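You operate a simulated robot arm through the tools that you are given. There is no shell and no other tool.

The job below is to be done with a simulated robot arm. You get a single attempt, and the scene is never put back.

TASK
Put the green sponge on the top of the long table away on the counter beside the tap. Fetch the orange spray bottle and stand it on the shelf under the press. Take the flat blue box and leave it on the top of the shoe bench. Take the blue cup and put it on the shelf under the bowl. Shut the press drawer. Push the basin door shut. Put the tumbler in the basin floor under the tap. Fetch the purple sponge and set it on top of the white roll. Put the blue jug on the linen tray. Any order will do. Set down upright: orange spray bottle, tumbler, purple sponge, blue jug.

The check looks at the end state, three seconds after you hand in, the way a careful person would. Anything else that was tipped, shoved, dropped, spilled or broken makes it a failure.

THE ROBOT
A 7-joint arm with a two-finger parallel gripper on a trunk, on a base that moves. Base frame: it is fixed to the floor where the robot stands at the start and does not move with it; the origin is under the middle of the robot, x ahead of it, y to its left, z up. Units: mm, degrees, N and s.
With the tool pointing down near the work surface it reaches from about 100 to 880 mm from the robot's upright axis, wherever it stands. Its first joint turns from -166.0 to 166.0 degrees. Places, roughly: basin door [-1600, 5100, 400]; basin floor under the tap (18x18 cm) [-1880, 5380, 740]; blue cup (6x6x6 cm) [-1100, 5500, 900]; blue jug (15x11x15 cm) [-2500, 5100, 500]; counter beside the tap [-2400, 5200, 900]; flat blue box [-2250, 3000, 750]; green sponge (7x7x4 cm) [700, 0, 800]; linen tray (25x29x4 cm) [-2000, 2800, 800]; orange spray bottle (6x6x13 cm) [400, 1600, 1200]; press drawer [-1300, 5400, 900]; purple sponge (5x4x6 cm) [-2100, 3200, 800]; shelf under the bowl [-2400, 5200, 400]; shelf under the press [-1200, 5600, 400]; top of the shoe bench [-1700, -1200, 800]; tumbler (7x7x9 cm) [-2300, 3500, 800]; white roll (7x7x9 cm) [-2400, 3500, 800]. Payload 3.91 kg.
The tool frame sits at the grasp point between the pads (the TCP): z along the fingers, y along the line on which they close. The tips reach 30 mm beyond it. Largest opening 110 mm; finger width 20, thickness 10; the body of the gripper, 48 by 112 mm, starts 55 mm behind the TCP.
Orientation is that of the tool frame in the base frame, as [roll, pitch, yaw] about the fixed x, y, z axes, in that order (R = Rz(yaw) Ry(pitch) Rx(roll)). With the fingers straight down and closing along the base's y, the tool's x points along the base's -x, its y along +y and its z along -z.

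THE INTERFACE
- The arm moves only by the tool arm_command. Its argument "series" is a list of rows, each a list of 2 entries, a list of its own where there are three numbers: the shift along the base's x, y, z in units of 200 mm (1.0 is 200 mm), then the turn, a rotation vector about the base's x, y, z in units of 60 degrees (1.0 is 60 degrees). In form: [[[tx, ty, tz], [rx, ry, rz]], ...]. A call has 1 to 20 rows; each row is the pose to reach, as a shift and turn from the pose commanded when the call began. "hand" is the closure, from 0 (fully open) to 1 (shut), set as the call begins (left out, the last holds). A call with a number of a shift or a turn outside -1 to 1 is refused whole. Each row takes 0.2 s and may step no farther than 50 mm and 8.6 degrees from the row before; otherwise, or with a gripper value out of range, the whole call is refused. Where a pose cannot be reached the arm comes as near as it can. A force on the tool above 40 N (or 10 N above the force at the start of the call, whichever is more), or a blocked arm, ends the call early, and 0.2 s more pass. The fingers move at their own pace (about 72 mm/s each) and stop on an object; they squeeze with about 39 N. The grip force told is the motor's: it shows also when the fingers shut on nothing. Time passes only in rows, and 0.2 s behind the last, so rows that repeat a pose let the fingers close. The reply holds the time, the measured pose of the TCP, the force on the tool along the base axes, the opening and the grip force, in the units named above and with some noise, with the torque about the TCP (base axes, N m) and any sound that the robot's microphone picked up, and new pictures: "show" is both (left out), scene, wrist or none.
- Cameras (640 x 400 px; columns grow to the right, rows downward): "scene" is now at [254.6, -15, 1334.3]; the picture's right is [-0.16, -0.99, 0.00], its down [-0.60, 0.10, -0.79] and it looks along [0.78, -0.13, -0.61] (base axes); focal length 287 px, centre (320, 200). "wrist" rides on the gripper at [72, 17, -103] in the tool frame; the picture's right is [-0.23, 0.97, 0.00], its down [-0.76, -0.18, -0.62] and it looks along [-0.61, -0.14, 0.78] (tool axes); focal length 222 px, centre (320, 200).
- move_column(by): slides the trunk up (or, below 0, down) by that many mm; the arm and the scene camera ride with it, the base frame stays. It gives what a move gives, with no picture.
- drive_base(legs): drives the robot by 1 to 6 legs, each [ahead, left, turn to the left] in mm, mm and degrees, along the robot's own axes; the way and the turn of a leg run together, so that a leg with both is an arc; at most 1500 mm and 180 degrees a leg. The arm and the cameras ride along, it lands a little off, and it stops where it bumps. It gives what a move gives, and a new picture of the scene camera.
- turn_head(pan, tilt): turns the head with the scene camera to pan (to the left, within 86 degrees either way) and tilt (down, from -29 to 69), counted from straight ahead of the robot. It gives what a move gives, and a new picture of the scene camera.
- probe_pixels(camera, pixels): for up to 12 pixels [column, row] of the newest picture of that camera ("zoom" is the newest enlarged one), the place [x, y, z] in the base frame of the surface seen there, good to about 2 mm. No time passes.
- inspect(camera, box): a new picture of the part [left, top, right, bottom] of that camera's present view, enlarged. No time passes.
- sign_off(): hands the job in; it is judged then, once.

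Open the gripper and draw the arm clear of the work before you hand the job in, unless the task says otherwise.

The tools are called as a command line: name --argument value ..., lists and objects as JSON in quotes. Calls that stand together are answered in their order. arm_command: Moves the arm, as the interface text tells. Its arguments: {"type":"object","properties":{"series":{"type":"array"},"hand":{"type":"number"},"show":{"type":"string","enum":["both","scene","wrist","none"]}},"required":["series"]} The other tools are called the same way: move_column (by) moves the trunk up or down; drive_base (legs) drives the base; turn_head (pan, tilt) turns the head that bears the scene camera; probe_pixels (camera, pixels) gives the place of the surface under pixels of a picture; inspect (camera, box) takes an enlarged picture of a part of a camera's view; sign_off () hands the job in.

At the start:

```text
clock: 0.0
tcp_pos: [530.3, -167.9, 1109.5]
orientation: [-179.9, 0.0, -180.0]
contact_force: [0.2, 0.0, 0.5]
torque: [0.0, 0.03, 0.01]
grip_width: 110.2
finger_force: 0.1
trunk travel left (down, up): [-525.0, 157.0]
robot x, y, heading: [1.2, -2.7, 0.2]
head pan, tilt (commanded): [-9.4, 37.4]
```

scene: 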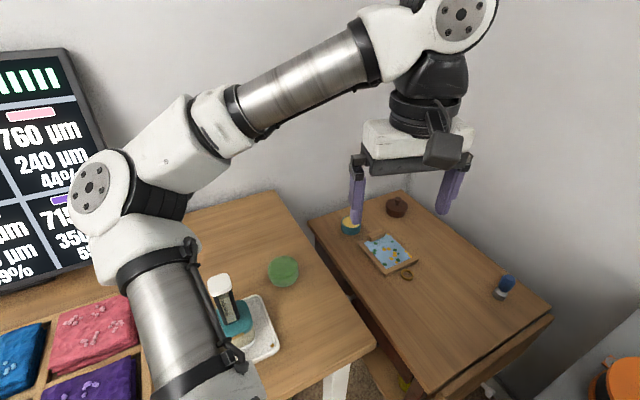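
wrist: 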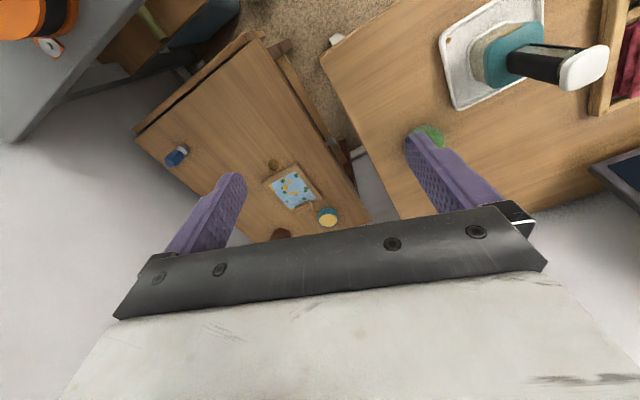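

The scene picture shows a green round object at about (283,270) on a table, which is probably the green sponge. I'll probe it and its surroundings and take an enlarged view.

probe_pixels --camera "scene" --pixels '[[283, 270], [283, 258], [270, 270], [297, 270], [283, 285], [310, 300], [350, 340], [240, 220], [220, 285], [262, 335], [350, 225], [400, 300]]'

inspect --camera "scene" --box '[180, 190, 380, 400]'

```text
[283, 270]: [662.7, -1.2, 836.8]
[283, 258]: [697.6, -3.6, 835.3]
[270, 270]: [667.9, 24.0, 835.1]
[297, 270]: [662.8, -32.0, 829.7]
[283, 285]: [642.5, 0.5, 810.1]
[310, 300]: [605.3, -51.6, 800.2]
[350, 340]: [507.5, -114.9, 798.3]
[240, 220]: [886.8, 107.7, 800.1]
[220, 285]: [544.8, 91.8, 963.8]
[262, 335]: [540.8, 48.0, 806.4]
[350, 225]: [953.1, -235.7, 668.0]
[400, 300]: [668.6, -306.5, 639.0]
```

```text
1.90 times, centred on (280, 295) of scene
```

zoom: 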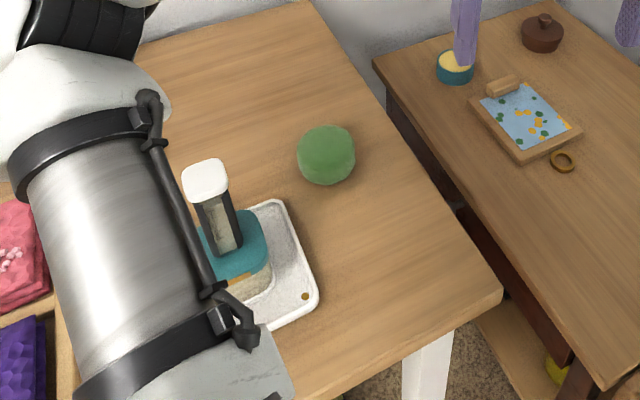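

The green sponge is centred near [672, -2], with its top at 837 on a table at z=800, and a dispenser stands nearer at [540, 60]. I'll move the open gripper above the sponge.

arm_command --series '[[[0.12, 0.14, 0], [0, 0, 0]], [[0.24, 0.28, 0], [0, 0, 0]], [[0.36, 0.42, 0], [0, 0, 0]], [[0.48, 0.56, 0], [0, 0, 0]], [[0.6, 0.7, 0], [0, 0, 0]], [[0.71, 0.83, 0], [0, 0, 0]], [[0.71, 0.83, -0.2], [0, 0, 0]], [[0.71, 0.83, -0.4], [0, 0, 0]], [[0.71, 0.83, -0.6], [0, 0, 0]], [[0.71, 0.83, -0.75], [0, 0, 0]]]' --hand 0

```text
clock: 2.2
tcp_pos: [670.6, -1.4, 959.3]
orientation: [180.0, 0.0, -180.0]
contact_force: [-0.4, 0.4, -0.3]
torque: [0.02, -0.01, 0.01]
grip_width: 109.9
finger_force: 0.0
trunk travel left (down, up): [-525.0, 157.0]
robot x, y, heading: [-1.2, -3.3, -0.1]
head pan, tilt (commanded): [-9.4, 37.4]
```

scene: 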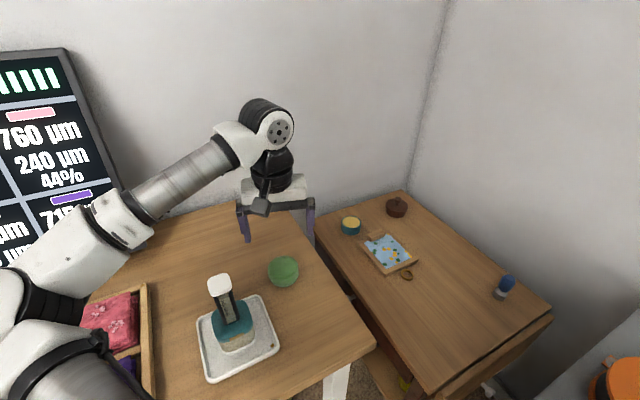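
wrist: 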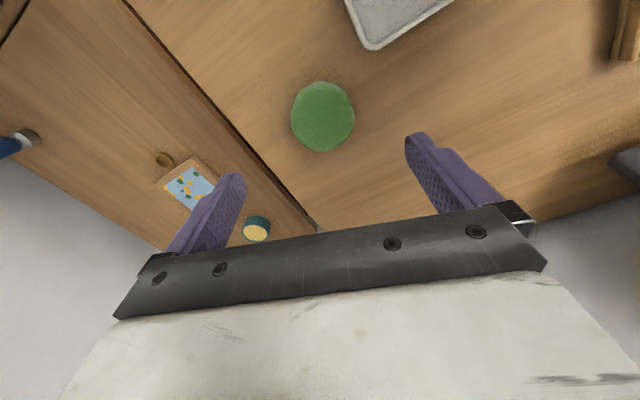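

The wrist view shows the sponge at about (323,116). I'll probe its outline to fix the centre.

probe_pixels --camera "wrist" --pixels '[[323, 116], [294, 118], [351, 118], [323, 86], [323, 148], [300, 145], [345, 90]]'

inspect --camera "scene" --box '[180, 150, 340, 300]'

```text
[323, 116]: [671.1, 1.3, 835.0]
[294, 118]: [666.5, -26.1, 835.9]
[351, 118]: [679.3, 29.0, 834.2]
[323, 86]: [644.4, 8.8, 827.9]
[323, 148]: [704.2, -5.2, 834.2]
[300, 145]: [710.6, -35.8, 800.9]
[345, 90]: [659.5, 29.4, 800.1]
```

```text
2.67 times, centred on (260, 225) of scene
```

zoom: 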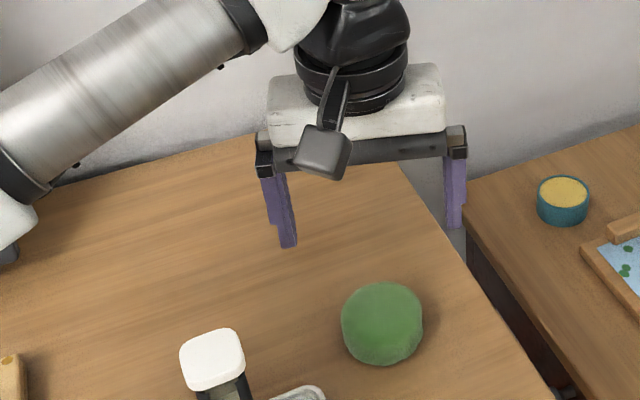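

The sponge centre is about [675, 1], so I'll lower to TCP z of about 834 with a small x correction.

arm_command --series '[[[0.02, 0.01, -0.2], [0, 0, 0]], [[0.02, 0.01, -0.4], [0, 0, 0]], [[0.02, 0.01, -0.55], [0, 0, 0]], [[0.02, 0.01, -0.62], [0, 0, 0]]]' --show "none"

arm_command --series '[[[0, 0, 0], [0, 0, 0]], [[0, 0, 0], [0, 0, 0]], [[0, 0, 0], [0, 0, 0]], [[0, 0, 0], [0, 0, 0]], [[0, 0, 0], [0, 0, 0]]]' --hand 1 --show "wrist"

```text
clock: 3.2
tcp_pos: [674.8, 1.4, 834.9]
orientation: [180.0, 0.0, 180.0]
contact_force: [0.0, 0.2, 0.1]
torque: [-0.01, 0.02, 0.01]
grip_width: 109.6
finger_force: 0.1
trunk travel left (down, up): [-525.0, 157.0]
robot x, y, heading: [1.5, 1.3, -0.1]
head pan, tilt (commanded): [-9.4, 37.4]
```

```text
clock: 4.4
tcp_pos: [674.8, 0.4, 835.5]
orientation: [-179.9, 0.0, 180.0]
contact_force: [0.4, -0.7, -0.3]
torque: [-0.06, -0.02, 0.04]
grip_width: 64.4
finger_force: 38.7
trunk travel left (down, up): [-525.0, 157.0]
robot x, y, heading: [1.3, -1.2, 0.2]
head pan, tilt (commanded): [-9.4, 37.4]
```

wrist: 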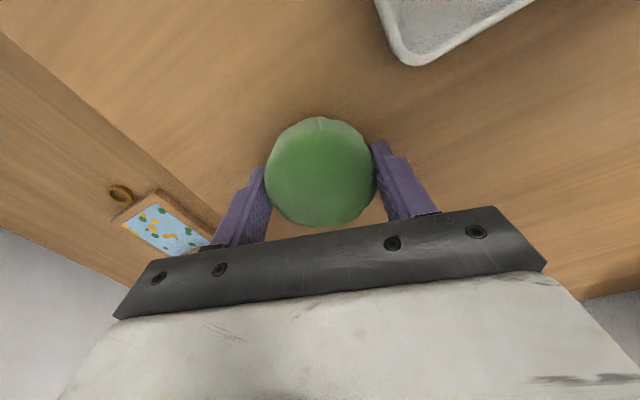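

The sponge is held (opening 64 mm, 38.7 N). I'll lift it straight up, then bring the arm back toward the robot for driving.

arm_command --series '[[[0, 0, 0.2], [0, 0, 0]], [[0, 0, 0.4], [0, 0, 0]], [[0, 0, 0.6], [0, 0, 0]], [[0, 0, 0.8], [0, 0, 0]], [[0, 0, 1.0], [0, 0, 0]]]' --show "none"

arm_command --series '[[[-0.1, -0.1, 0.15], [0, 0, 0]], [[-0.2, -0.2, 0.3], [0, 0, 0]], [[-0.35, -0.3, 0.4], [0, 0, 0]], [[-0.5, -0.4, 0.5], [0, 0, 0]], [[-0.65, -0.5, 0.5], [0, 0, 0]], [[-0.8, -0.6, 0.5], [0, 0, 0]], [[-0.95, -0.6, 0.5], [0, 0, 0]]]' --show "both"

```text
clock: 5.6
tcp_pos: [675.0, 0.1, 1036.9]
orientation: [-180.0, 0.0, 180.0]
contact_force: [0.3, -0.7, 0.0]
torque: [-0.01, -0.02, 0.04]
grip_width: 64.4
finger_force: 39.5
trunk travel left (down, up): [-525.0, 157.0]
robot x, y, heading: [-2.3, 1.4, -0.0]
head pan, tilt (commanded): [-9.4, 37.4]
```

```text
clock: 7.2
tcp_pos: [485.5, -119.8, 1135.0]
orientation: [180.0, -0.2, -179.9]
contact_force: [0.1, -0.4, 0.2]
torque: [0.02, 0.0, 0.02]
grip_width: 64.5
finger_force: 39.0
trunk travel left (down, up): [-525.0, 157.0]
robot x, y, heading: [-1.7, 2.2, -0.3]
head pan, tilt (commanded): [-9.4, 37.4]
```

scene: 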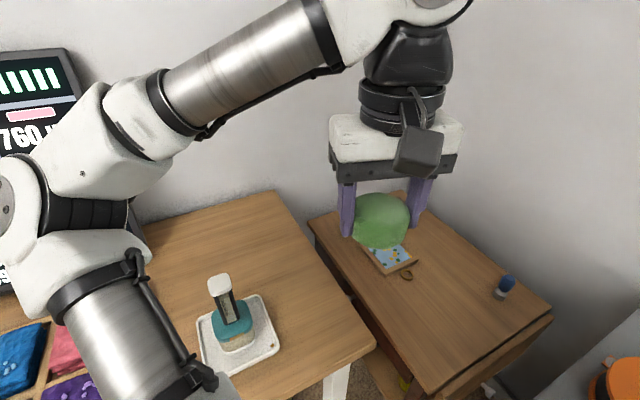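
wrist: 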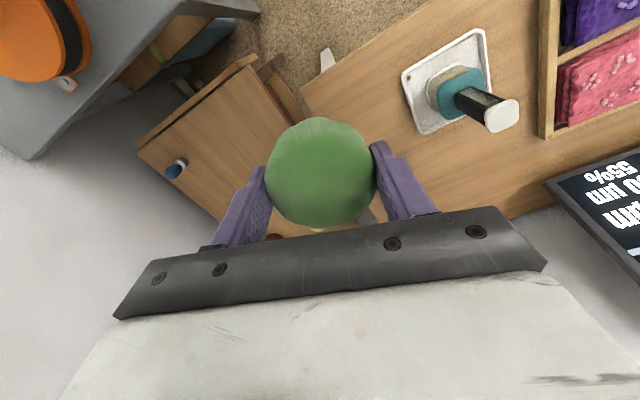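

The sponge is up and clear. Before driving I'll pan the head left and level it to see the room.

turn_head --pan 86 --tilt 20

turn_head --pan 45 --tilt 25

turn_head --pan -86 --tilt 20

```text
clock: 8.9
tcp_pos: [486.6, -119.0, 1134.6]
orientation: [-179.9, -0.1, -180.0]
contact_force: [0.3, 0.2, 0.1]
torque: [-0.01, 0.0, 0.0]
grip_width: 64.2
finger_force: 39.3
trunk travel left (down, up): [-525.0, 157.0]
robot x, y, heading: [-3.3, -2.4, 0.1]
head pan, tilt (commanded): [85.9, 20.0]
```

scene: 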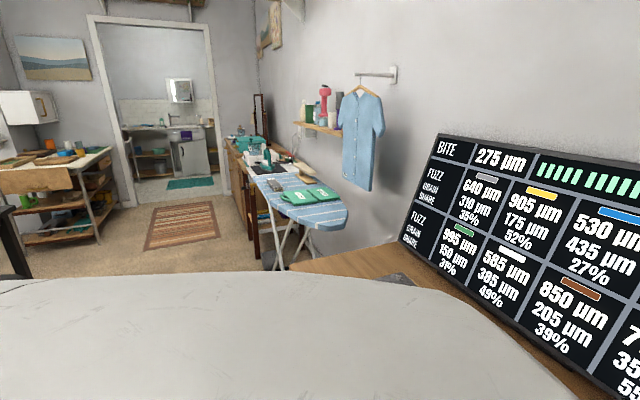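

```text
clock: 10.0
tcp_pos: [487.5, -118.9, 1136.2]
orientation: [-180.0, 0.1, 180.0]
contact_force: [0.6, -0.8, 0.3]
torque: [-0.01, 0.01, -0.01]
grip_width: 64.6
finger_force: 39.8
trunk travel left (down, up): [-525.0, 157.0]
robot x, y, heading: [0.9, -0.6, -0.1]
head pan, tilt (commanded): [45.0, 25.0]
```

scene: 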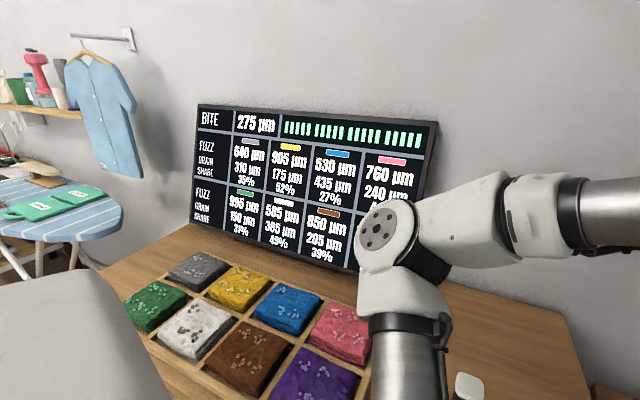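

```text
clock: 12.1
tcp_pos: [486.9, -118.1, 1135.9]
orientation: [180.0, 0.0, 180.0]
contact_force: [-0.9, -0.3, 0.3]
torque: [0.0, 0.01, 0.02]
grip_width: 64.4
finger_force: 38.9
trunk travel left (down, up): [-525.0, 157.0]
robot x, y, heading: [2.5, 0.8, 0.2]
head pan, tilt (commanded): [-85.9, 20.0]
```

scene: 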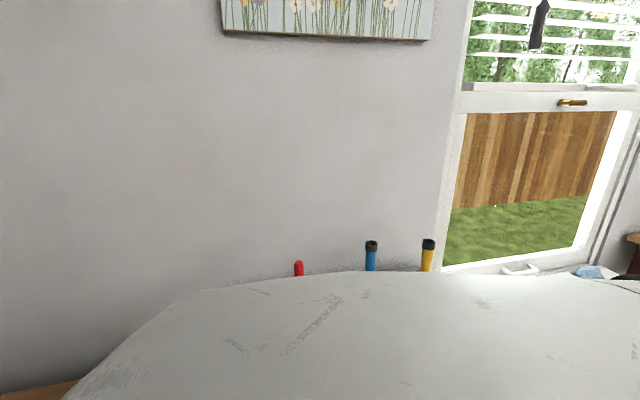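

The left view shows a doorway leading to the basin room, with an ironing board and long bench on the right wall. I'll pan back left and probe the floor and furniture for a map.

turn_head --pan 86 --tilt 15

inspect --camera "scene" --box '[0, 60, 260, 280]'

probe_pixels --camera "scene" --pixels '[[130, 240], [228, 225], [100, 20], [205, 20], [90, 270], [30, 275], [150, 275], [200, 260], [260, 290], [340, 250], [350, 230], [280, 190]]'

```text
clock: 14.7
tcp_pos: [486.4, -119.2, 1136.0]
orientation: [-179.9, 0.1, 179.9]
contact_force: [0.4, 0.4, 0.3]
torque: [0.0, 0.02, -0.02]
grip_width: 64.1
finger_force: 38.6
trunk travel left (down, up): [-525.0, 157.0]
robot x, y, heading: [-1.8, -0.3, -0.1]
head pan, tilt (commanded): [85.9, 15.0]
```

scene: 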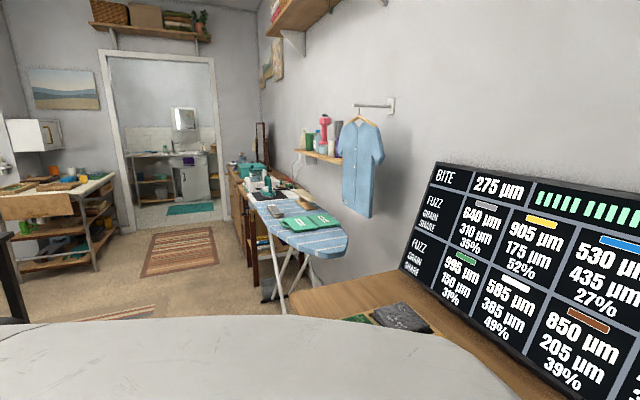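

```text
1.82 times, centred on (130, 170) of scene
```

zoom: 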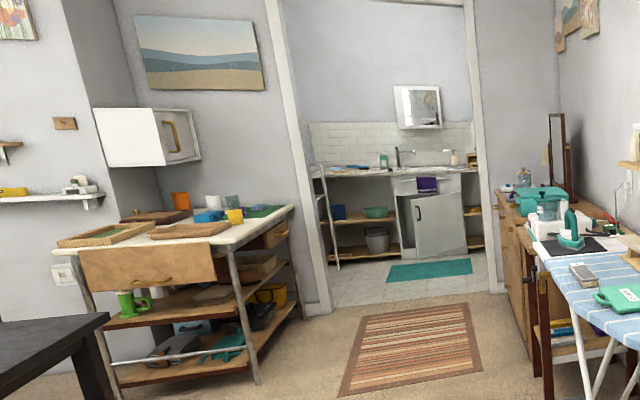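

```text
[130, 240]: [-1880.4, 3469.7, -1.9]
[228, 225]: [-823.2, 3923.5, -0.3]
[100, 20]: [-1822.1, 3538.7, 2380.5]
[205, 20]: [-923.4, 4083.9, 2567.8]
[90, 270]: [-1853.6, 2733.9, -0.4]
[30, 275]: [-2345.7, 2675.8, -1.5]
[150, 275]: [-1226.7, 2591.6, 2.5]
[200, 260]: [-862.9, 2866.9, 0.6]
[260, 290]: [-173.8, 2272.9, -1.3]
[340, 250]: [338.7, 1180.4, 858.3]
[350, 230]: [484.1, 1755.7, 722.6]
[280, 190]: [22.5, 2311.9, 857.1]
```

I'll probe more points for obstacles near the robot: the black table on the left edge, the display, and the floor positions around.

probe_pixels --camera "scene" --pixels '[[8, 238], [20, 300], [25, 318], [60, 300], [150, 305], [300, 300], [410, 265], [435, 165], [290, 240], [110, 185], [75, 205], [270, 295]]'

turn_head --pan 86 --tilt 50

turn_head --pan -86 --tilt 45

```text
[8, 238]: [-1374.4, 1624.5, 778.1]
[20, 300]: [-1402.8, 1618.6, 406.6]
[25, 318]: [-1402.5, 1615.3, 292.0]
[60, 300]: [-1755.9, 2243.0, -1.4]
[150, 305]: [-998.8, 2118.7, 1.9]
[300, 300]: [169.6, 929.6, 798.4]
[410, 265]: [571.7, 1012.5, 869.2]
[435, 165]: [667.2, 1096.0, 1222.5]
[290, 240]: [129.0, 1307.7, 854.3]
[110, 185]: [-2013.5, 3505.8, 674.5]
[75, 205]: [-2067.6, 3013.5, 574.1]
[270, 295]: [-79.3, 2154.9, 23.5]
```

```text
clock: 15.7
tcp_pos: [485.2, -119.8, 1134.0]
orientation: [-180.0, 0.0, 179.9]
contact_force: [-0.7, 0.4, -0.4]
torque: [0.01, -0.01, -0.01]
grip_width: 63.9
finger_force: 38.8
trunk travel left (down, up): [-525.0, 157.0]
robot x, y, heading: [0.8, -1.9, 0.0]
head pan, tilt (commanded): [85.9, 50.0]
```

scene: 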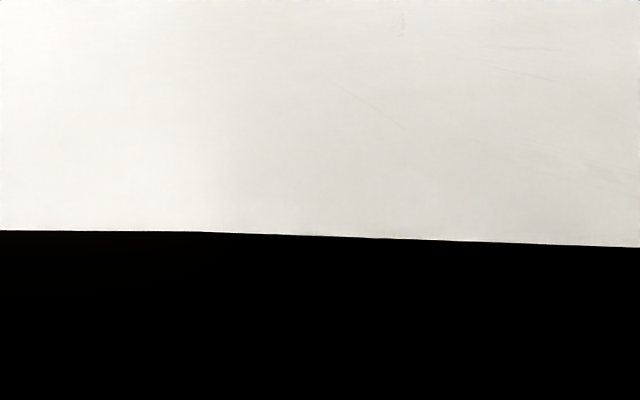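

```text
clock: 18.3
tcp_pos: [485.9, -119.3, 1135.7]
orientation: [-180.0, 0.0, 180.0]
contact_force: [0.8, -0.3, -0.3]
torque: [0.01, 0.0, -0.04]
grip_width: 64.0
finger_force: 39.3
trunk travel left (down, up): [-525.0, 157.0]
robot x, y, heading: [-2.1, 2.0, -0.1]
head pan, tilt (commanded): [-85.9, 45.0]
```

scene: 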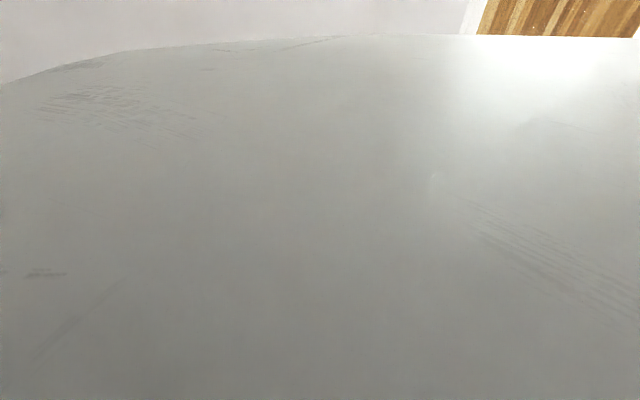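

The floor ahead-left seems open; a dark table corner is at about [-1390, 1620]. I'll back away from the table a bit, then turn left and look.

drive_base --legs '[[-350, 0, 0], [0, 0, 60]]'

turn_head --pan 60 --tilt 25

```text
clock: 23.3
tcp_pos: [-3.2, 362.0, 1135.4]
orientation: [-180.0, 0.0, -119.7]
contact_force: [-0.6, -0.5, -0.7]
torque: [-0.03, 0.0, 0.03]
grip_width: 63.9
finger_force: 39.2
trunk travel left (down, up): [-525.0, 157.0]
robot x, y, heading: [-347.2, -0.9, 60.3]
head pan, tilt (commanded): [-85.9, 45.0]
```

scene: 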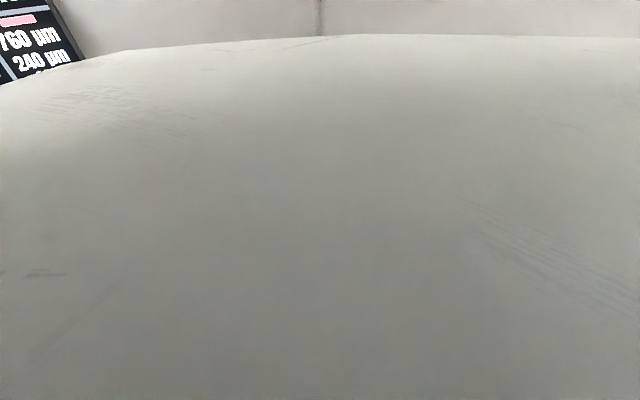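

```text
clock: 25.6
tcp_pos: [-3.0, 362.9, 1135.3]
orientation: [180.0, 0.0, -119.7]
contact_force: [0.2, 0.0, -0.3]
torque: [0.0, -0.01, -0.01]
grip_width: 63.8
finger_force: 38.3
trunk travel left (down, up): [-525.0, 157.0]
robot x, y, heading: [-347.4, 0.4, 60.3]
head pan, tilt (commanded): [60.0, 25.0]
```

scene: 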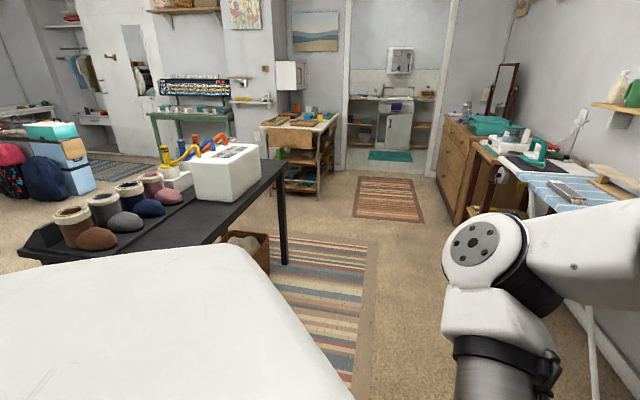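

Now I see the whole room: the black shoe bench on the left, doorway ahead. I'll probe for the map.

probe_pixels --camera "scene" --pixels '[[285, 175], [40, 250], [95, 240], [285, 262], [215, 195], [330, 195], [435, 175], [345, 170], [300, 150], [380, 350], [265, 275], [440, 225]]'

inspect --camera "scene" --box '[240, 30, 460, 220]'

inspect --camera "scene" --box '[0, 80, 300, 280]'

```text
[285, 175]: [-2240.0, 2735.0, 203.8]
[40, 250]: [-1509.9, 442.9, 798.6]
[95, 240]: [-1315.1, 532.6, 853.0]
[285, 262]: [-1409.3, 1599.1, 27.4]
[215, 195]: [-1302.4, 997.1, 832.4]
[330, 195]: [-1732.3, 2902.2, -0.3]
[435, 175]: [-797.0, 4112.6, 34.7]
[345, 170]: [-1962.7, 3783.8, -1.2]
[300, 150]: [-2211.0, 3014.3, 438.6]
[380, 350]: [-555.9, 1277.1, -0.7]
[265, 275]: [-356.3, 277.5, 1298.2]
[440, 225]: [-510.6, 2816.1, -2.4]
```

```text
2.11 times, centred on (350, 125) of scene
```

zoom: 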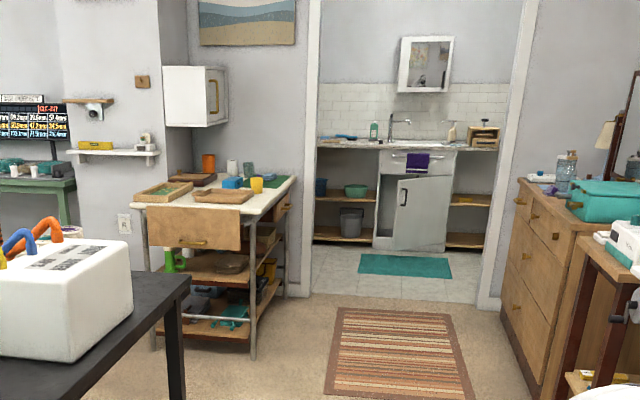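

```text
2.00 times, centred on (150, 180) of scene
```

zoom: 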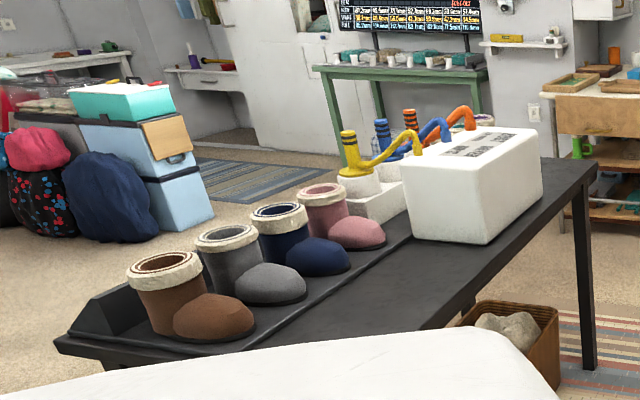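

The basin room is through the doorway. I'll zoom on the doorway and counter to measure the jambs and floor.

inspect --camera "scene" --box '[335, 80, 455, 180]'

```text
4.00 times, centred on (395, 130) of scene
```

zoom: 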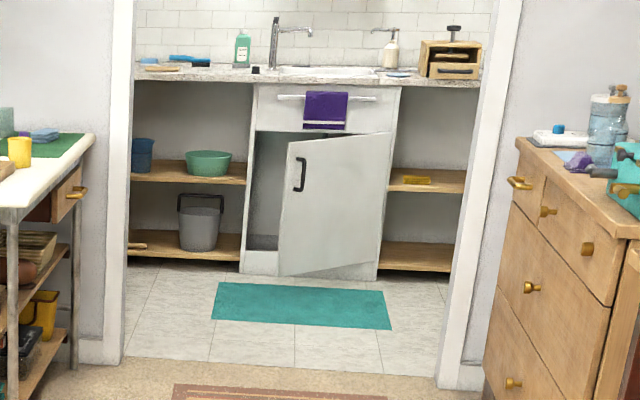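

probe_pixels --camera "zoom" --pixels '[[118, 345], [107, 355], [440, 380], [128, 90], [250, 260], [375, 262], [448, 82], [140, 75], [300, 80], [208, 160], [420, 181], [450, 70]]'

probe_pixels --camera "zoom" --pixels '[[60, 330], [490, 350], [300, 310], [385, 315], [215, 300], [290, 250], [385, 140], [140, 155], [243, 50], [275, 55], [392, 55], [190, 62]]'

```text
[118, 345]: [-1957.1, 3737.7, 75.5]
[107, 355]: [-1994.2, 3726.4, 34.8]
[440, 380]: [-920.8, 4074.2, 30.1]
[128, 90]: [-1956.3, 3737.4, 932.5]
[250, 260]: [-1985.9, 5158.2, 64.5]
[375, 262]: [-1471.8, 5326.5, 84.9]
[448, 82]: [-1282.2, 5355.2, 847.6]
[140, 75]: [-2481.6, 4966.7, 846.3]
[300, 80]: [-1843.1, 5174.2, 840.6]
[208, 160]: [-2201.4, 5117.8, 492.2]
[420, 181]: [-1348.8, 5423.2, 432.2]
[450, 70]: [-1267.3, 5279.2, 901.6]
```

```text
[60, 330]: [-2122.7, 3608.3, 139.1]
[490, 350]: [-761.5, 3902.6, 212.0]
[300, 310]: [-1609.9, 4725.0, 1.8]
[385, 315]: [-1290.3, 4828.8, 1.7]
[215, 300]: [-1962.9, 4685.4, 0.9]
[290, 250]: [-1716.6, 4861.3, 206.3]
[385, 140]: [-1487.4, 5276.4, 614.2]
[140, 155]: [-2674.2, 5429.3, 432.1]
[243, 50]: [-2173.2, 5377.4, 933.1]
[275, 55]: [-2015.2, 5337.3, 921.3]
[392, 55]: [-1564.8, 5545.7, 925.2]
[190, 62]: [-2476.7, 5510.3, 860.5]
```

The counter front runs along an 18° line (top z≈858), and the doorway opening spans about 1080 mm. I'll turn to heading 108° and drive toward the doorway centre.

turn_head --pan 15 --tilt 25

drive_base --legs '[[0, 0, 47.7], [1000, -170, 0], [1000, 0, 0]]'

```text
clock: 26.7
tcp_pos: [-3.3, 363.6, 1135.1]
orientation: [-179.9, 0.1, -119.7]
contact_force: [0.0, -0.9, -1.6]
torque: [-0.04, 0.0, 0.01]
grip_width: 64.0
finger_force: 39.4
trunk travel left (down, up): [-525.0, 157.0]
robot x, y, heading: [-348.3, 1.9, 60.3]
head pan, tilt (commanded): [15.0, 25.0]
```

scene: 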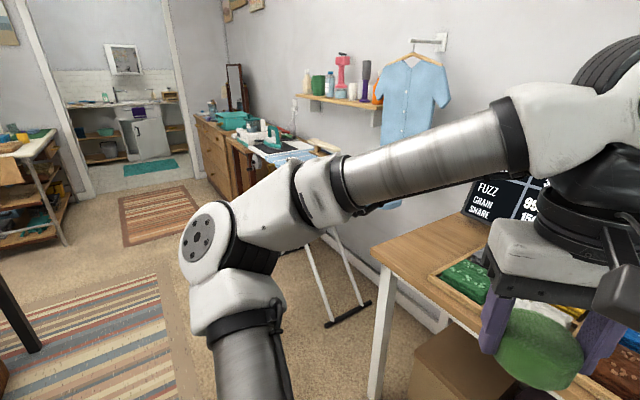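

```text
clock: 39.0
tcp_pos: [-845.0, 2452.6, 1135.0]
orientation: [180.0, 0.0, -71.7]
contact_force: [0.7, 0.5, -0.2]
torque: [-0.01, 0.03, -0.02]
grip_width: 64.0
finger_force: 38.6
trunk travel left (down, up): [-525.0, 157.0]
robot x, y, heading: [-805.7, 1952.8, 108.2]
head pan, tilt (commanded): [15.0, 25.0]
```

scene: 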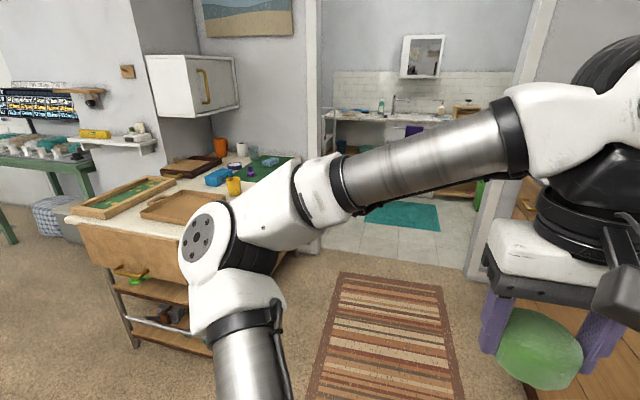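

I'm at u≈-163 as planned. Here I'll check how far the elbow sticks out and take a closer look at the workbench items.

probe_pixels --camera "scene" --pixels '[[185, 235], [240, 290], [250, 190], [330, 165], [500, 240], [110, 215], [75, 215], [290, 170]]'

inspect --camera "scene" --box '[50, 110, 330, 290]'

inspect --camera "scene" --box '[310, 30, 550, 260]'

```text
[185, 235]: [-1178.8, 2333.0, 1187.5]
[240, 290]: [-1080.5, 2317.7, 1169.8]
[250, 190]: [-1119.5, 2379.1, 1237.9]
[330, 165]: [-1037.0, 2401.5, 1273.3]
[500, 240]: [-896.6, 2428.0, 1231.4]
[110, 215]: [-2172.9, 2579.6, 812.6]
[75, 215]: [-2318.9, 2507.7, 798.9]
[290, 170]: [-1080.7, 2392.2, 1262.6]
```

```text
2.22 times, centred on (190, 200) of scene
```

zoom: 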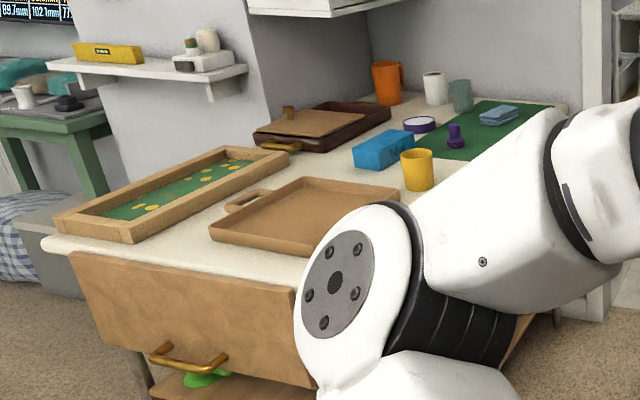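

```text
1.74 times, centred on (430, 145) of scene
```

zoom: 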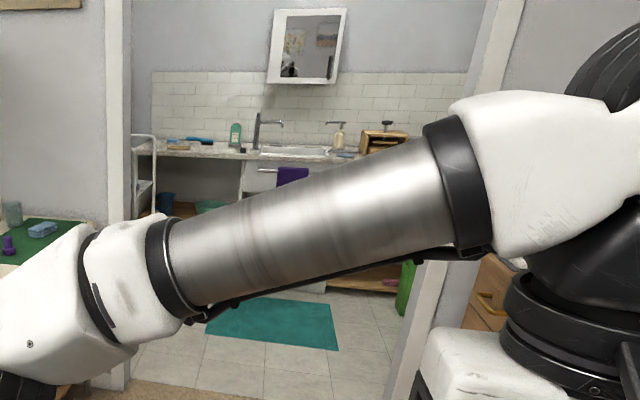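

Workbench items are visible (blue box, white roll, tumbler, purple sponge). The elbow's leftmost point leaves enough doorway clearance, so I'll drive 2300 mm straight ahead into the basin room.

drive_base --legs '[[1150, 0, 0], [1150, 0, 0]]'

turn_head --pan 30 --tilt 30

```text
clock: 50.2
tcp_pos: [-1555.5, 4623.7, 1134.7]
orientation: [-180.0, -0.1, -71.7]
contact_force: [-0.6, -0.5, 0.7]
torque: [-0.01, -0.03, 0.01]
grip_width: 63.8
finger_force: 39.4
trunk travel left (down, up): [-525.0, 157.0]
robot x, y, heading: [-1520.4, 4129.0, 108.4]
head pan, tilt (commanded): [15.0, 25.0]
```

scene: 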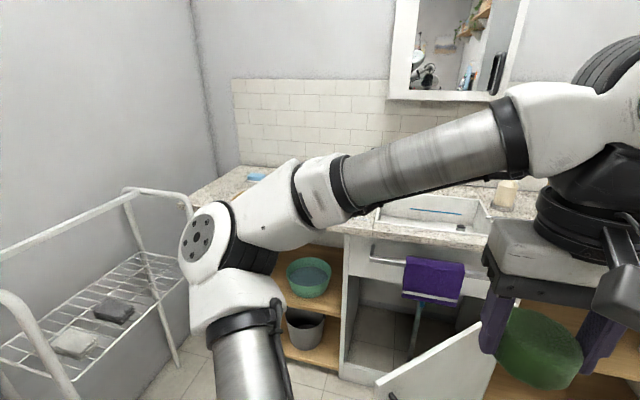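

```text
clock: 51.0
tcp_pos: [-1557.1, 4623.6, 1134.8]
orientation: [179.9, 0.0, -71.7]
contact_force: [0.3, -0.7, -0.6]
torque: [0.0, 0.0, 0.02]
grip_width: 63.9
finger_force: 39.0
trunk travel left (down, up): [-525.0, 157.0]
robot x, y, heading: [-1516.5, 4121.4, 108.2]
head pan, tilt (commanded): [30.0, 30.0]
```

scene: 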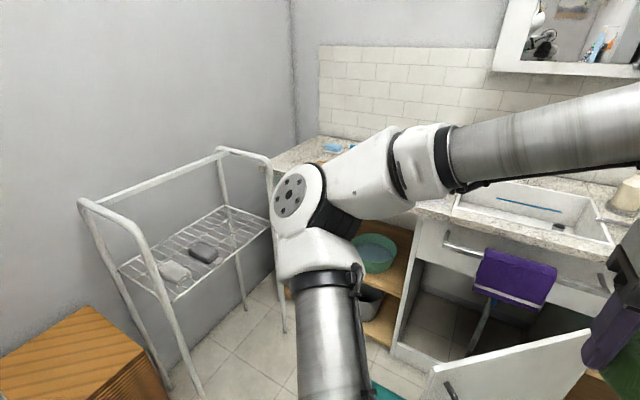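

I'm inside the doorway at v≈4390. I'll probe the rack on the left and the counter edge.

probe_pixels --camera "scene" --pixels '[[195, 385], [284, 325], [245, 305], [160, 210], [258, 155], [110, 345], [340, 155], [275, 165], [330, 147], [450, 212], [600, 245], [385, 290]]'

inspect --camera "scene" --box '[260, 100, 460, 260]'

```text
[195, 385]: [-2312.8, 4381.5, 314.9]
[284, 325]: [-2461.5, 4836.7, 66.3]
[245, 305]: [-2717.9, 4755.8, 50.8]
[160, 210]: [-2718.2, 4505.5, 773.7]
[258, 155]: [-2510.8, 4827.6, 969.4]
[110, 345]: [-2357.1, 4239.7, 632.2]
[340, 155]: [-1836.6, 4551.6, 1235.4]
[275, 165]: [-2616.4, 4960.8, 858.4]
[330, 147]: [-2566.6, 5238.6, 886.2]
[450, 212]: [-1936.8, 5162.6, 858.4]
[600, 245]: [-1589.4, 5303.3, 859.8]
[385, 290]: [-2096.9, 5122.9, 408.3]
```

```text
2.50 times, centred on (360, 180) of scene
```

zoom: 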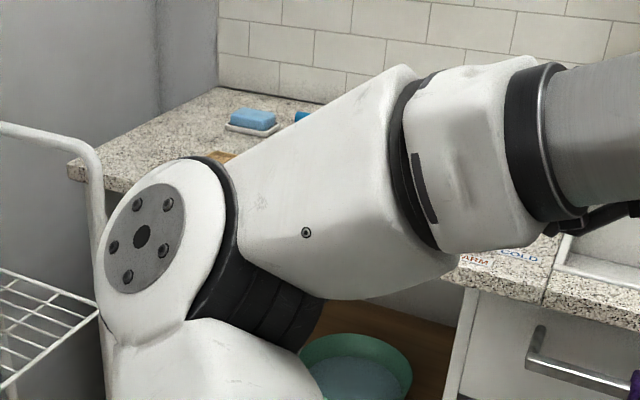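

The rack's right side is at u≈-845 with its top at z≈970, so I'll go ahead 360 and left 260 to face the left part of the counter, staying clear of the rack and the open basin door.

drive_base --legs '[[360, 260, 0]]'

turn_head --pan 45 --tilt 40

```text
clock: 53.7
tcp_pos: [-1915.3, 4885.3, 1136.4]
orientation: [179.9, 0.0, -71.7]
contact_force: [-0.7, 1.0, -0.7]
torque: [-0.01, -0.03, 0.01]
grip_width: 63.9
finger_force: 38.8
trunk travel left (down, up): [-525.0, 157.0]
robot x, y, heading: [-1878.3, 4387.8, 108.2]
head pan, tilt (commanded): [30.0, 30.0]
```

scene: 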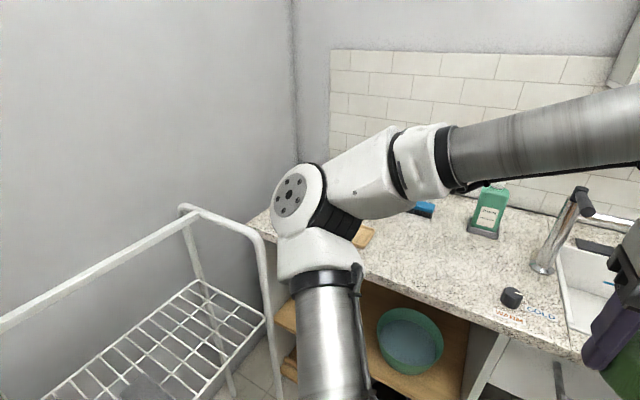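

```text
clock: 54.5
tcp_pos: [-1914.9, 4884.4, 1136.2]
orientation: [-180.0, 0.0, -71.6]
contact_force: [-0.1, -0.1, -0.2]
torque: [-0.01, 0.0, 0.0]
grip_width: 64.1
finger_force: 39.1
trunk travel left (down, up): [-525.0, 157.0]
robot x, y, heading: [-1876.9, 4380.5, 108.3]
head pan, tilt (commanded): [45.0, 40.0]
```

scene: 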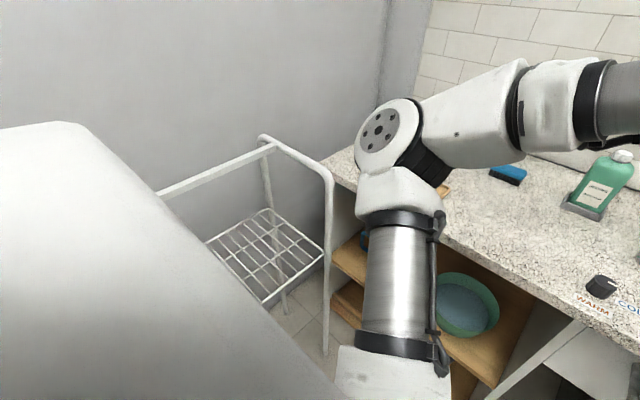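

The counter left of the tap has a large free area around (510,235). I'll probe that area and the nearby knob, bottle, brush and blue sponge.

probe_pixels --camera "scene" --pixels '[[500, 225], [530, 240], [560, 250], [600, 287], [585, 205], [507, 175], [440, 190], [470, 200], [540, 210], [450, 225], [480, 320], [622, 155]]'

turn_head --pan 10 --tilt 35

```text
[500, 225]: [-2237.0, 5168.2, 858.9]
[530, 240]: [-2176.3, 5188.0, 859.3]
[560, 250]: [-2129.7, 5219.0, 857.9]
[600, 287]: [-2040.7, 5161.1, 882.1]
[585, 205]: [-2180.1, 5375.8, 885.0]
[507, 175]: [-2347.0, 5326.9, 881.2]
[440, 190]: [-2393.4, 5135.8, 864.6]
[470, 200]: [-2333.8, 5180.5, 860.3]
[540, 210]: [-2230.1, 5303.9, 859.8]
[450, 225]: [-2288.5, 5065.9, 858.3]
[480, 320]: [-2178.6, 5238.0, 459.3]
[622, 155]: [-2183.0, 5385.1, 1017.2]
```

```text
clock: 55.5
tcp_pos: [-1913.2, 4884.9, 1136.1]
orientation: [180.0, 0.0, -71.7]
contact_force: [0.3, 0.5, -0.1]
torque: [-0.03, 0.03, -0.02]
grip_width: 64.0
finger_force: 39.2
trunk travel left (down, up): [-525.0, 157.0]
robot x, y, heading: [-1876.6, 4380.6, 108.2]
head pan, tilt (commanded): [10.0, 35.0]
```

scene: 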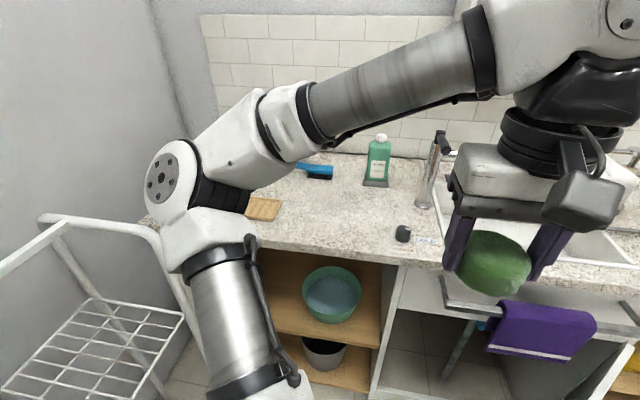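

I'll probe the extents of the wooden board at (265,208), the brush and the bottle to choose the free spot.

inspect --camera "scene" --box '[230, 130, 470, 280]'

probe_pixels --camera "scene" --pixels '[[278, 198], [272, 220], [300, 178], [330, 178], [332, 166], [365, 185], [388, 187], [300, 210], [320, 205], [330, 250], [290, 245], [435, 140]]'

```text
2.67 times, centred on (350, 205) of scene
```

zoom: 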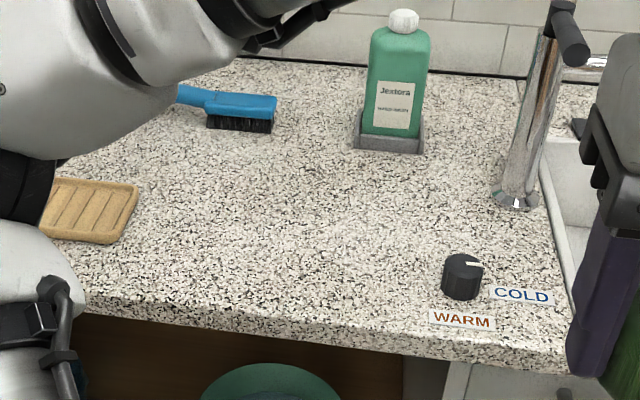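

```text
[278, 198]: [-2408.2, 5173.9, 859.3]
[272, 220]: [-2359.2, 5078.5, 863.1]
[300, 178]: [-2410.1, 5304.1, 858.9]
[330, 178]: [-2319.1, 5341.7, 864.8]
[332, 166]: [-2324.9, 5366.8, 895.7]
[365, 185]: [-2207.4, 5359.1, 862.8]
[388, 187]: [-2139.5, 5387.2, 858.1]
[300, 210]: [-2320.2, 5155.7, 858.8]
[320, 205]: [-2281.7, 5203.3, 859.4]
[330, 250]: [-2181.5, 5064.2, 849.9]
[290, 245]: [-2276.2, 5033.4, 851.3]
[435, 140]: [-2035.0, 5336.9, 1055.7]
```

I'll use the free spot centred near [-2262, 5190] at z 859. I'll move forward 130 mm to bring it within reach, and check where the left wall is.

probe_pixels --camera "scene" --pixels '[[60, 150], [130, 100], [165, 180], [205, 330], [150, 160]]'

drive_base --legs '[[130, 0, 0]]'

```text
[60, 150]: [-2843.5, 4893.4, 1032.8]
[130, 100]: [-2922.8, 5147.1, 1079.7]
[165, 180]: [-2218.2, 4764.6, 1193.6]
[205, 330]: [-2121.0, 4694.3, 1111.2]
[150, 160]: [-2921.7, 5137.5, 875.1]
```

```text
clock: 56.8
tcp_pos: [-1955.1, 5008.5, 1135.1]
orientation: [-179.9, 0.0, -71.9]
contact_force: [0.6, 0.5, -0.2]
torque: [-0.01, -0.03, 0.03]
grip_width: 63.6
finger_force: 39.0
trunk travel left (down, up): [-525.0, 157.0]
robot x, y, heading: [-1916.6, 4509.2, 108.2]
head pan, tilt (commanded): [10.0, 35.0]
```

scene: 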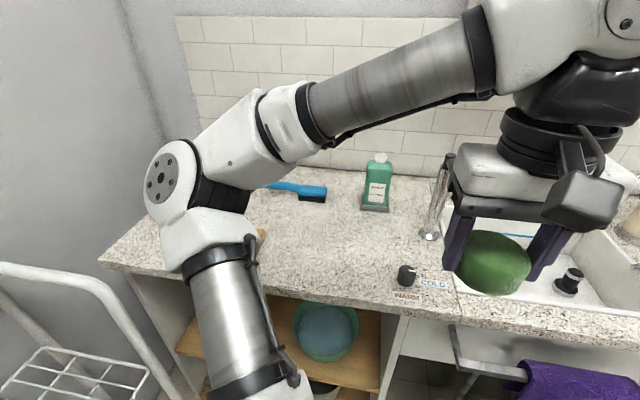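

There is room for the elbow. I'll swing the gripper left over the free counter area at carrying height.

arm_command --series '[[[-0.2, 0.12, 0], [0, 0, 0]], [[-0.4, 0.24, 0], [0, 0, 0]], [[-0.6, 0.36, 0], [0, 0, 0]], [[-0.8, 0.48, 0], [0, 0, 0]], [[-1.0, 0.6, 0], [0, 0, 0]]]' --show "none"

arm_command --series '[[[-0.18, 0.1, 0], [0, 0, 0]], [[-0.36, 0.2, 0], [0, 0, 0]], [[-0.53, 0.3, 0], [0, 0, 0]]]' --show "both"

```text
clock: 58.0
tcp_pos: [-2157.0, 5128.7, 1135.3]
orientation: [-179.9, -0.1, -71.8]
contact_force: [0.1, -0.6, -1.1]
torque: [-0.01, 0.02, -0.01]
grip_width: 64.2
finger_force: 39.3
trunk travel left (down, up): [-525.0, 157.0]
robot x, y, heading: [-1917.0, 4510.1, 108.2]
head pan, tilt (commanded): [10.0, 35.0]
```

```text
clock: 58.8
tcp_pos: [-2262.6, 5187.9, 1134.5]
orientation: [179.9, 0.0, -71.8]
contact_force: [0.1, 0.5, -0.1]
torque: [-0.02, 0.0, -0.02]
grip_width: 64.1
finger_force: 38.8
trunk travel left (down, up): [-525.0, 157.0]
robot x, y, heading: [-1921.2, 4510.3, 108.1]
head pan, tilt (commanded): [10.0, 35.0]
```

scene: 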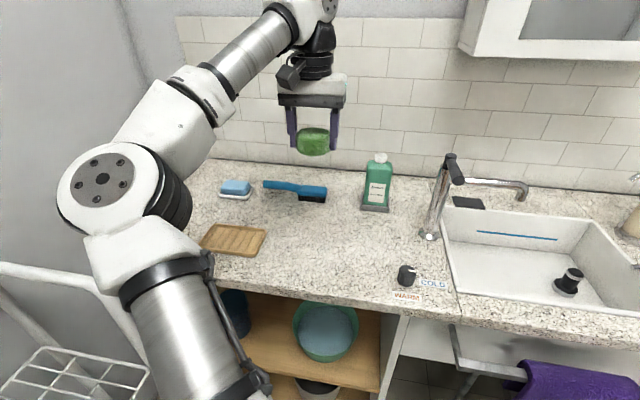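
wrist: 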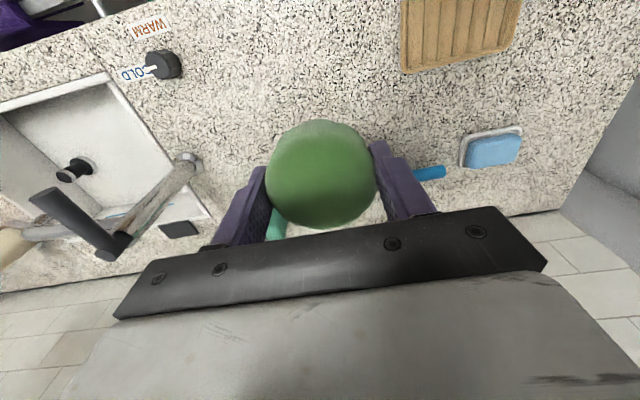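

The spot beneath is free of the brush, bottle and board. I'll lower straight down in two steps.

arm_command --series '[[[0, 0, -0.22], [0, 0, 0]], [[0, 0, -0.44], [0, 0, 0]], [[0, 0, -0.66], [0, 0, 0]], [[0, 0, -0.85], [0, 0, 0]], [[0, 0, -1.0], [0, 0, 0]]]' --show "none"

arm_command --series '[[[0, 0, -0.07], [0, 0, 0]], [[0, 0, -0.13], [0, 0, 0]], [[0, 0, -0.185], [0, 0, 0]]]' --show "both"

```text
clock: 60.0
tcp_pos: [-2261.2, 5188.2, 936.2]
orientation: [-180.0, 0.0, -71.8]
contact_force: [-0.3, -0.2, -0.7]
torque: [-0.02, 0.01, 0.04]
grip_width: 64.0
finger_force: 38.8
trunk travel left (down, up): [-525.0, 157.0]
robot x, y, heading: [-1917.7, 4509.2, 108.0]
head pan, tilt (commanded): [10.0, 35.0]
```

```text
clock: 60.8
tcp_pos: [-2262.2, 5187.5, 898.4]
orientation: [-179.9, 0.0, -71.8]
contact_force: [-1.0, 0.1, 0.3]
torque: [0.0, 0.0, -0.02]
grip_width: 63.8
finger_force: 39.2
trunk travel left (down, up): [-525.0, 157.0]
robot x, y, heading: [-1915.5, 4506.9, 108.2]
head pan, tilt (commanded): [10.0, 35.0]
```

scene: 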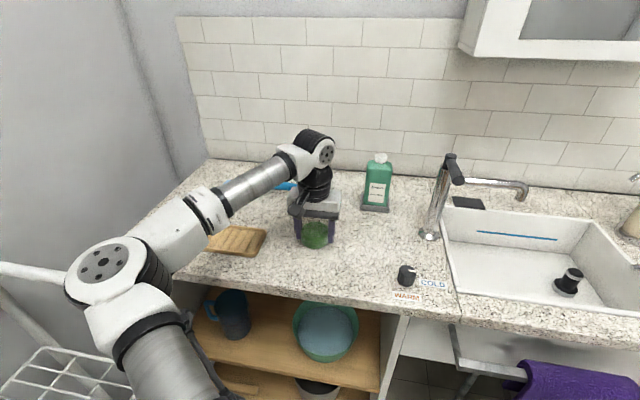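
wrist: 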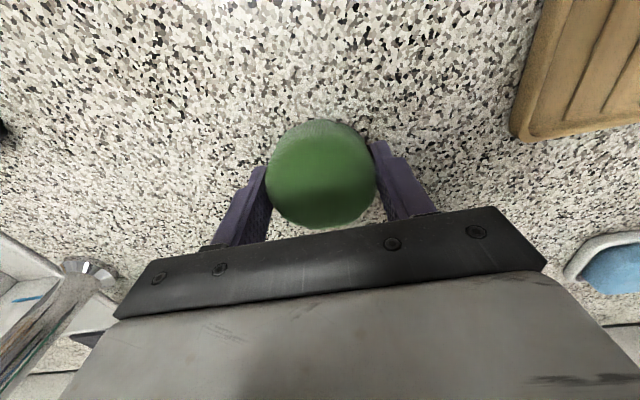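

I'm at z 898 with about 4 mm to go; I'll lower a few mm more, then open.

arm_command --series '[[[0, 0, -0.01], [0, 0, 0]], [[0, 0, -0.018], [0, 0, 0]], [[0, 0, -0.024], [0, 0, 0]]]' --show "none"

arm_command --series '[[[0, 0, 0], [0, 0, 0]], [[0, 0, 0], [0, 0, 0]], [[0, 0, 0], [0, 0, 0]], [[0, 0, 0], [0, 0, 0]]]' --hand 0 --show "wrist"

```text
clock: 61.6
tcp_pos: [-2261.7, 5188.1, 895.5]
orientation: [179.9, 0.0, -71.8]
contact_force: [0.8, 1.3, 6.8]
torque: [0.08, 0.01, 0.0]
grip_width: 63.8
finger_force: 38.7
trunk travel left (down, up): [-525.0, 157.0]
robot x, y, heading: [-1917.8, 4508.3, 108.2]
head pan, tilt (commanded): [10.0, 35.0]
```

```text
clock: 62.6
tcp_pos: [-2260.8, 5187.7, 894.2]
orientation: [-180.0, 0.0, -71.8]
contact_force: [-0.2, 0.4, 0.0]
torque: [0.03, -0.03, 0.0]
grip_width: 110.1
finger_force: 0.1
trunk travel left (down, up): [-525.0, 157.0]
robot x, y, heading: [-1918.6, 4512.6, 108.2]
head pan, tilt (commanded): [10.0, 35.0]
```

wrist: 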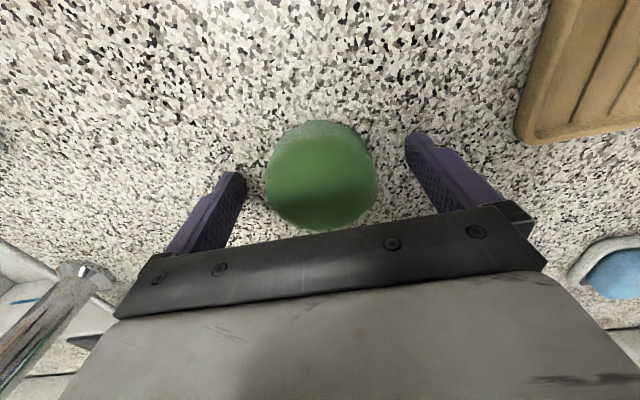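

The sponge stands on the counter, released. I'll raise the gripper straight up and then look at the right side of the counter.

arm_command --series '[[[0, 0, 0.2], [0, 0, 0]], [[0, 0, 0.42], [0, 0, 0]], [[0, 0, 0.64], [0, 0, 0]], [[0, 0, 0.85], [0, 0, 0]], [[0, 0, 1.0], [0, 0, 0]]]' --show "none"

turn_head --pan -25 --tilt 35

```text
clock: 63.8
tcp_pos: [-2261.4, 5187.8, 1095.3]
orientation: [-180.0, 0.0, -71.8]
contact_force: [-0.2, 0.0, 0.7]
torque: [0.01, 0.01, 0.01]
grip_width: 109.9
finger_force: 0.1
trunk travel left (down, up): [-525.0, 157.0]
robot x, y, heading: [-1919.2, 4510.5, 108.4]
head pan, tilt (commanded): [10.0, 35.0]
```

```text
clock: 64.8
tcp_pos: [-2261.3, 5188.9, 1093.1]
orientation: [180.0, 0.0, -71.7]
contact_force: [0.2, 0.4, 0.0]
torque: [0.01, 0.05, -0.02]
grip_width: 109.9
finger_force: 0.0
trunk travel left (down, up): [-525.0, 157.0]
robot x, y, heading: [-1916.5, 4505.9, 108.2]
head pan, tilt (commanded): [-25.0, 35.0]
```

scene: 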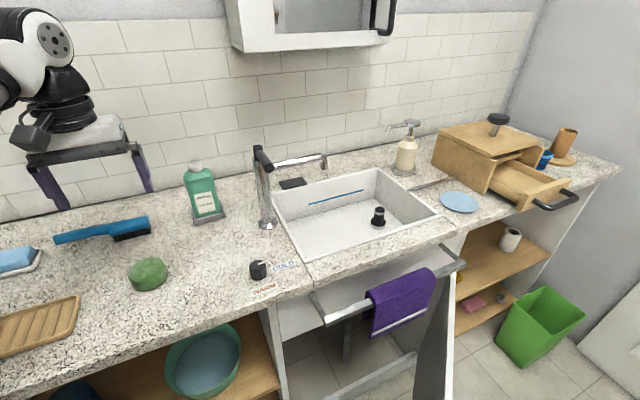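

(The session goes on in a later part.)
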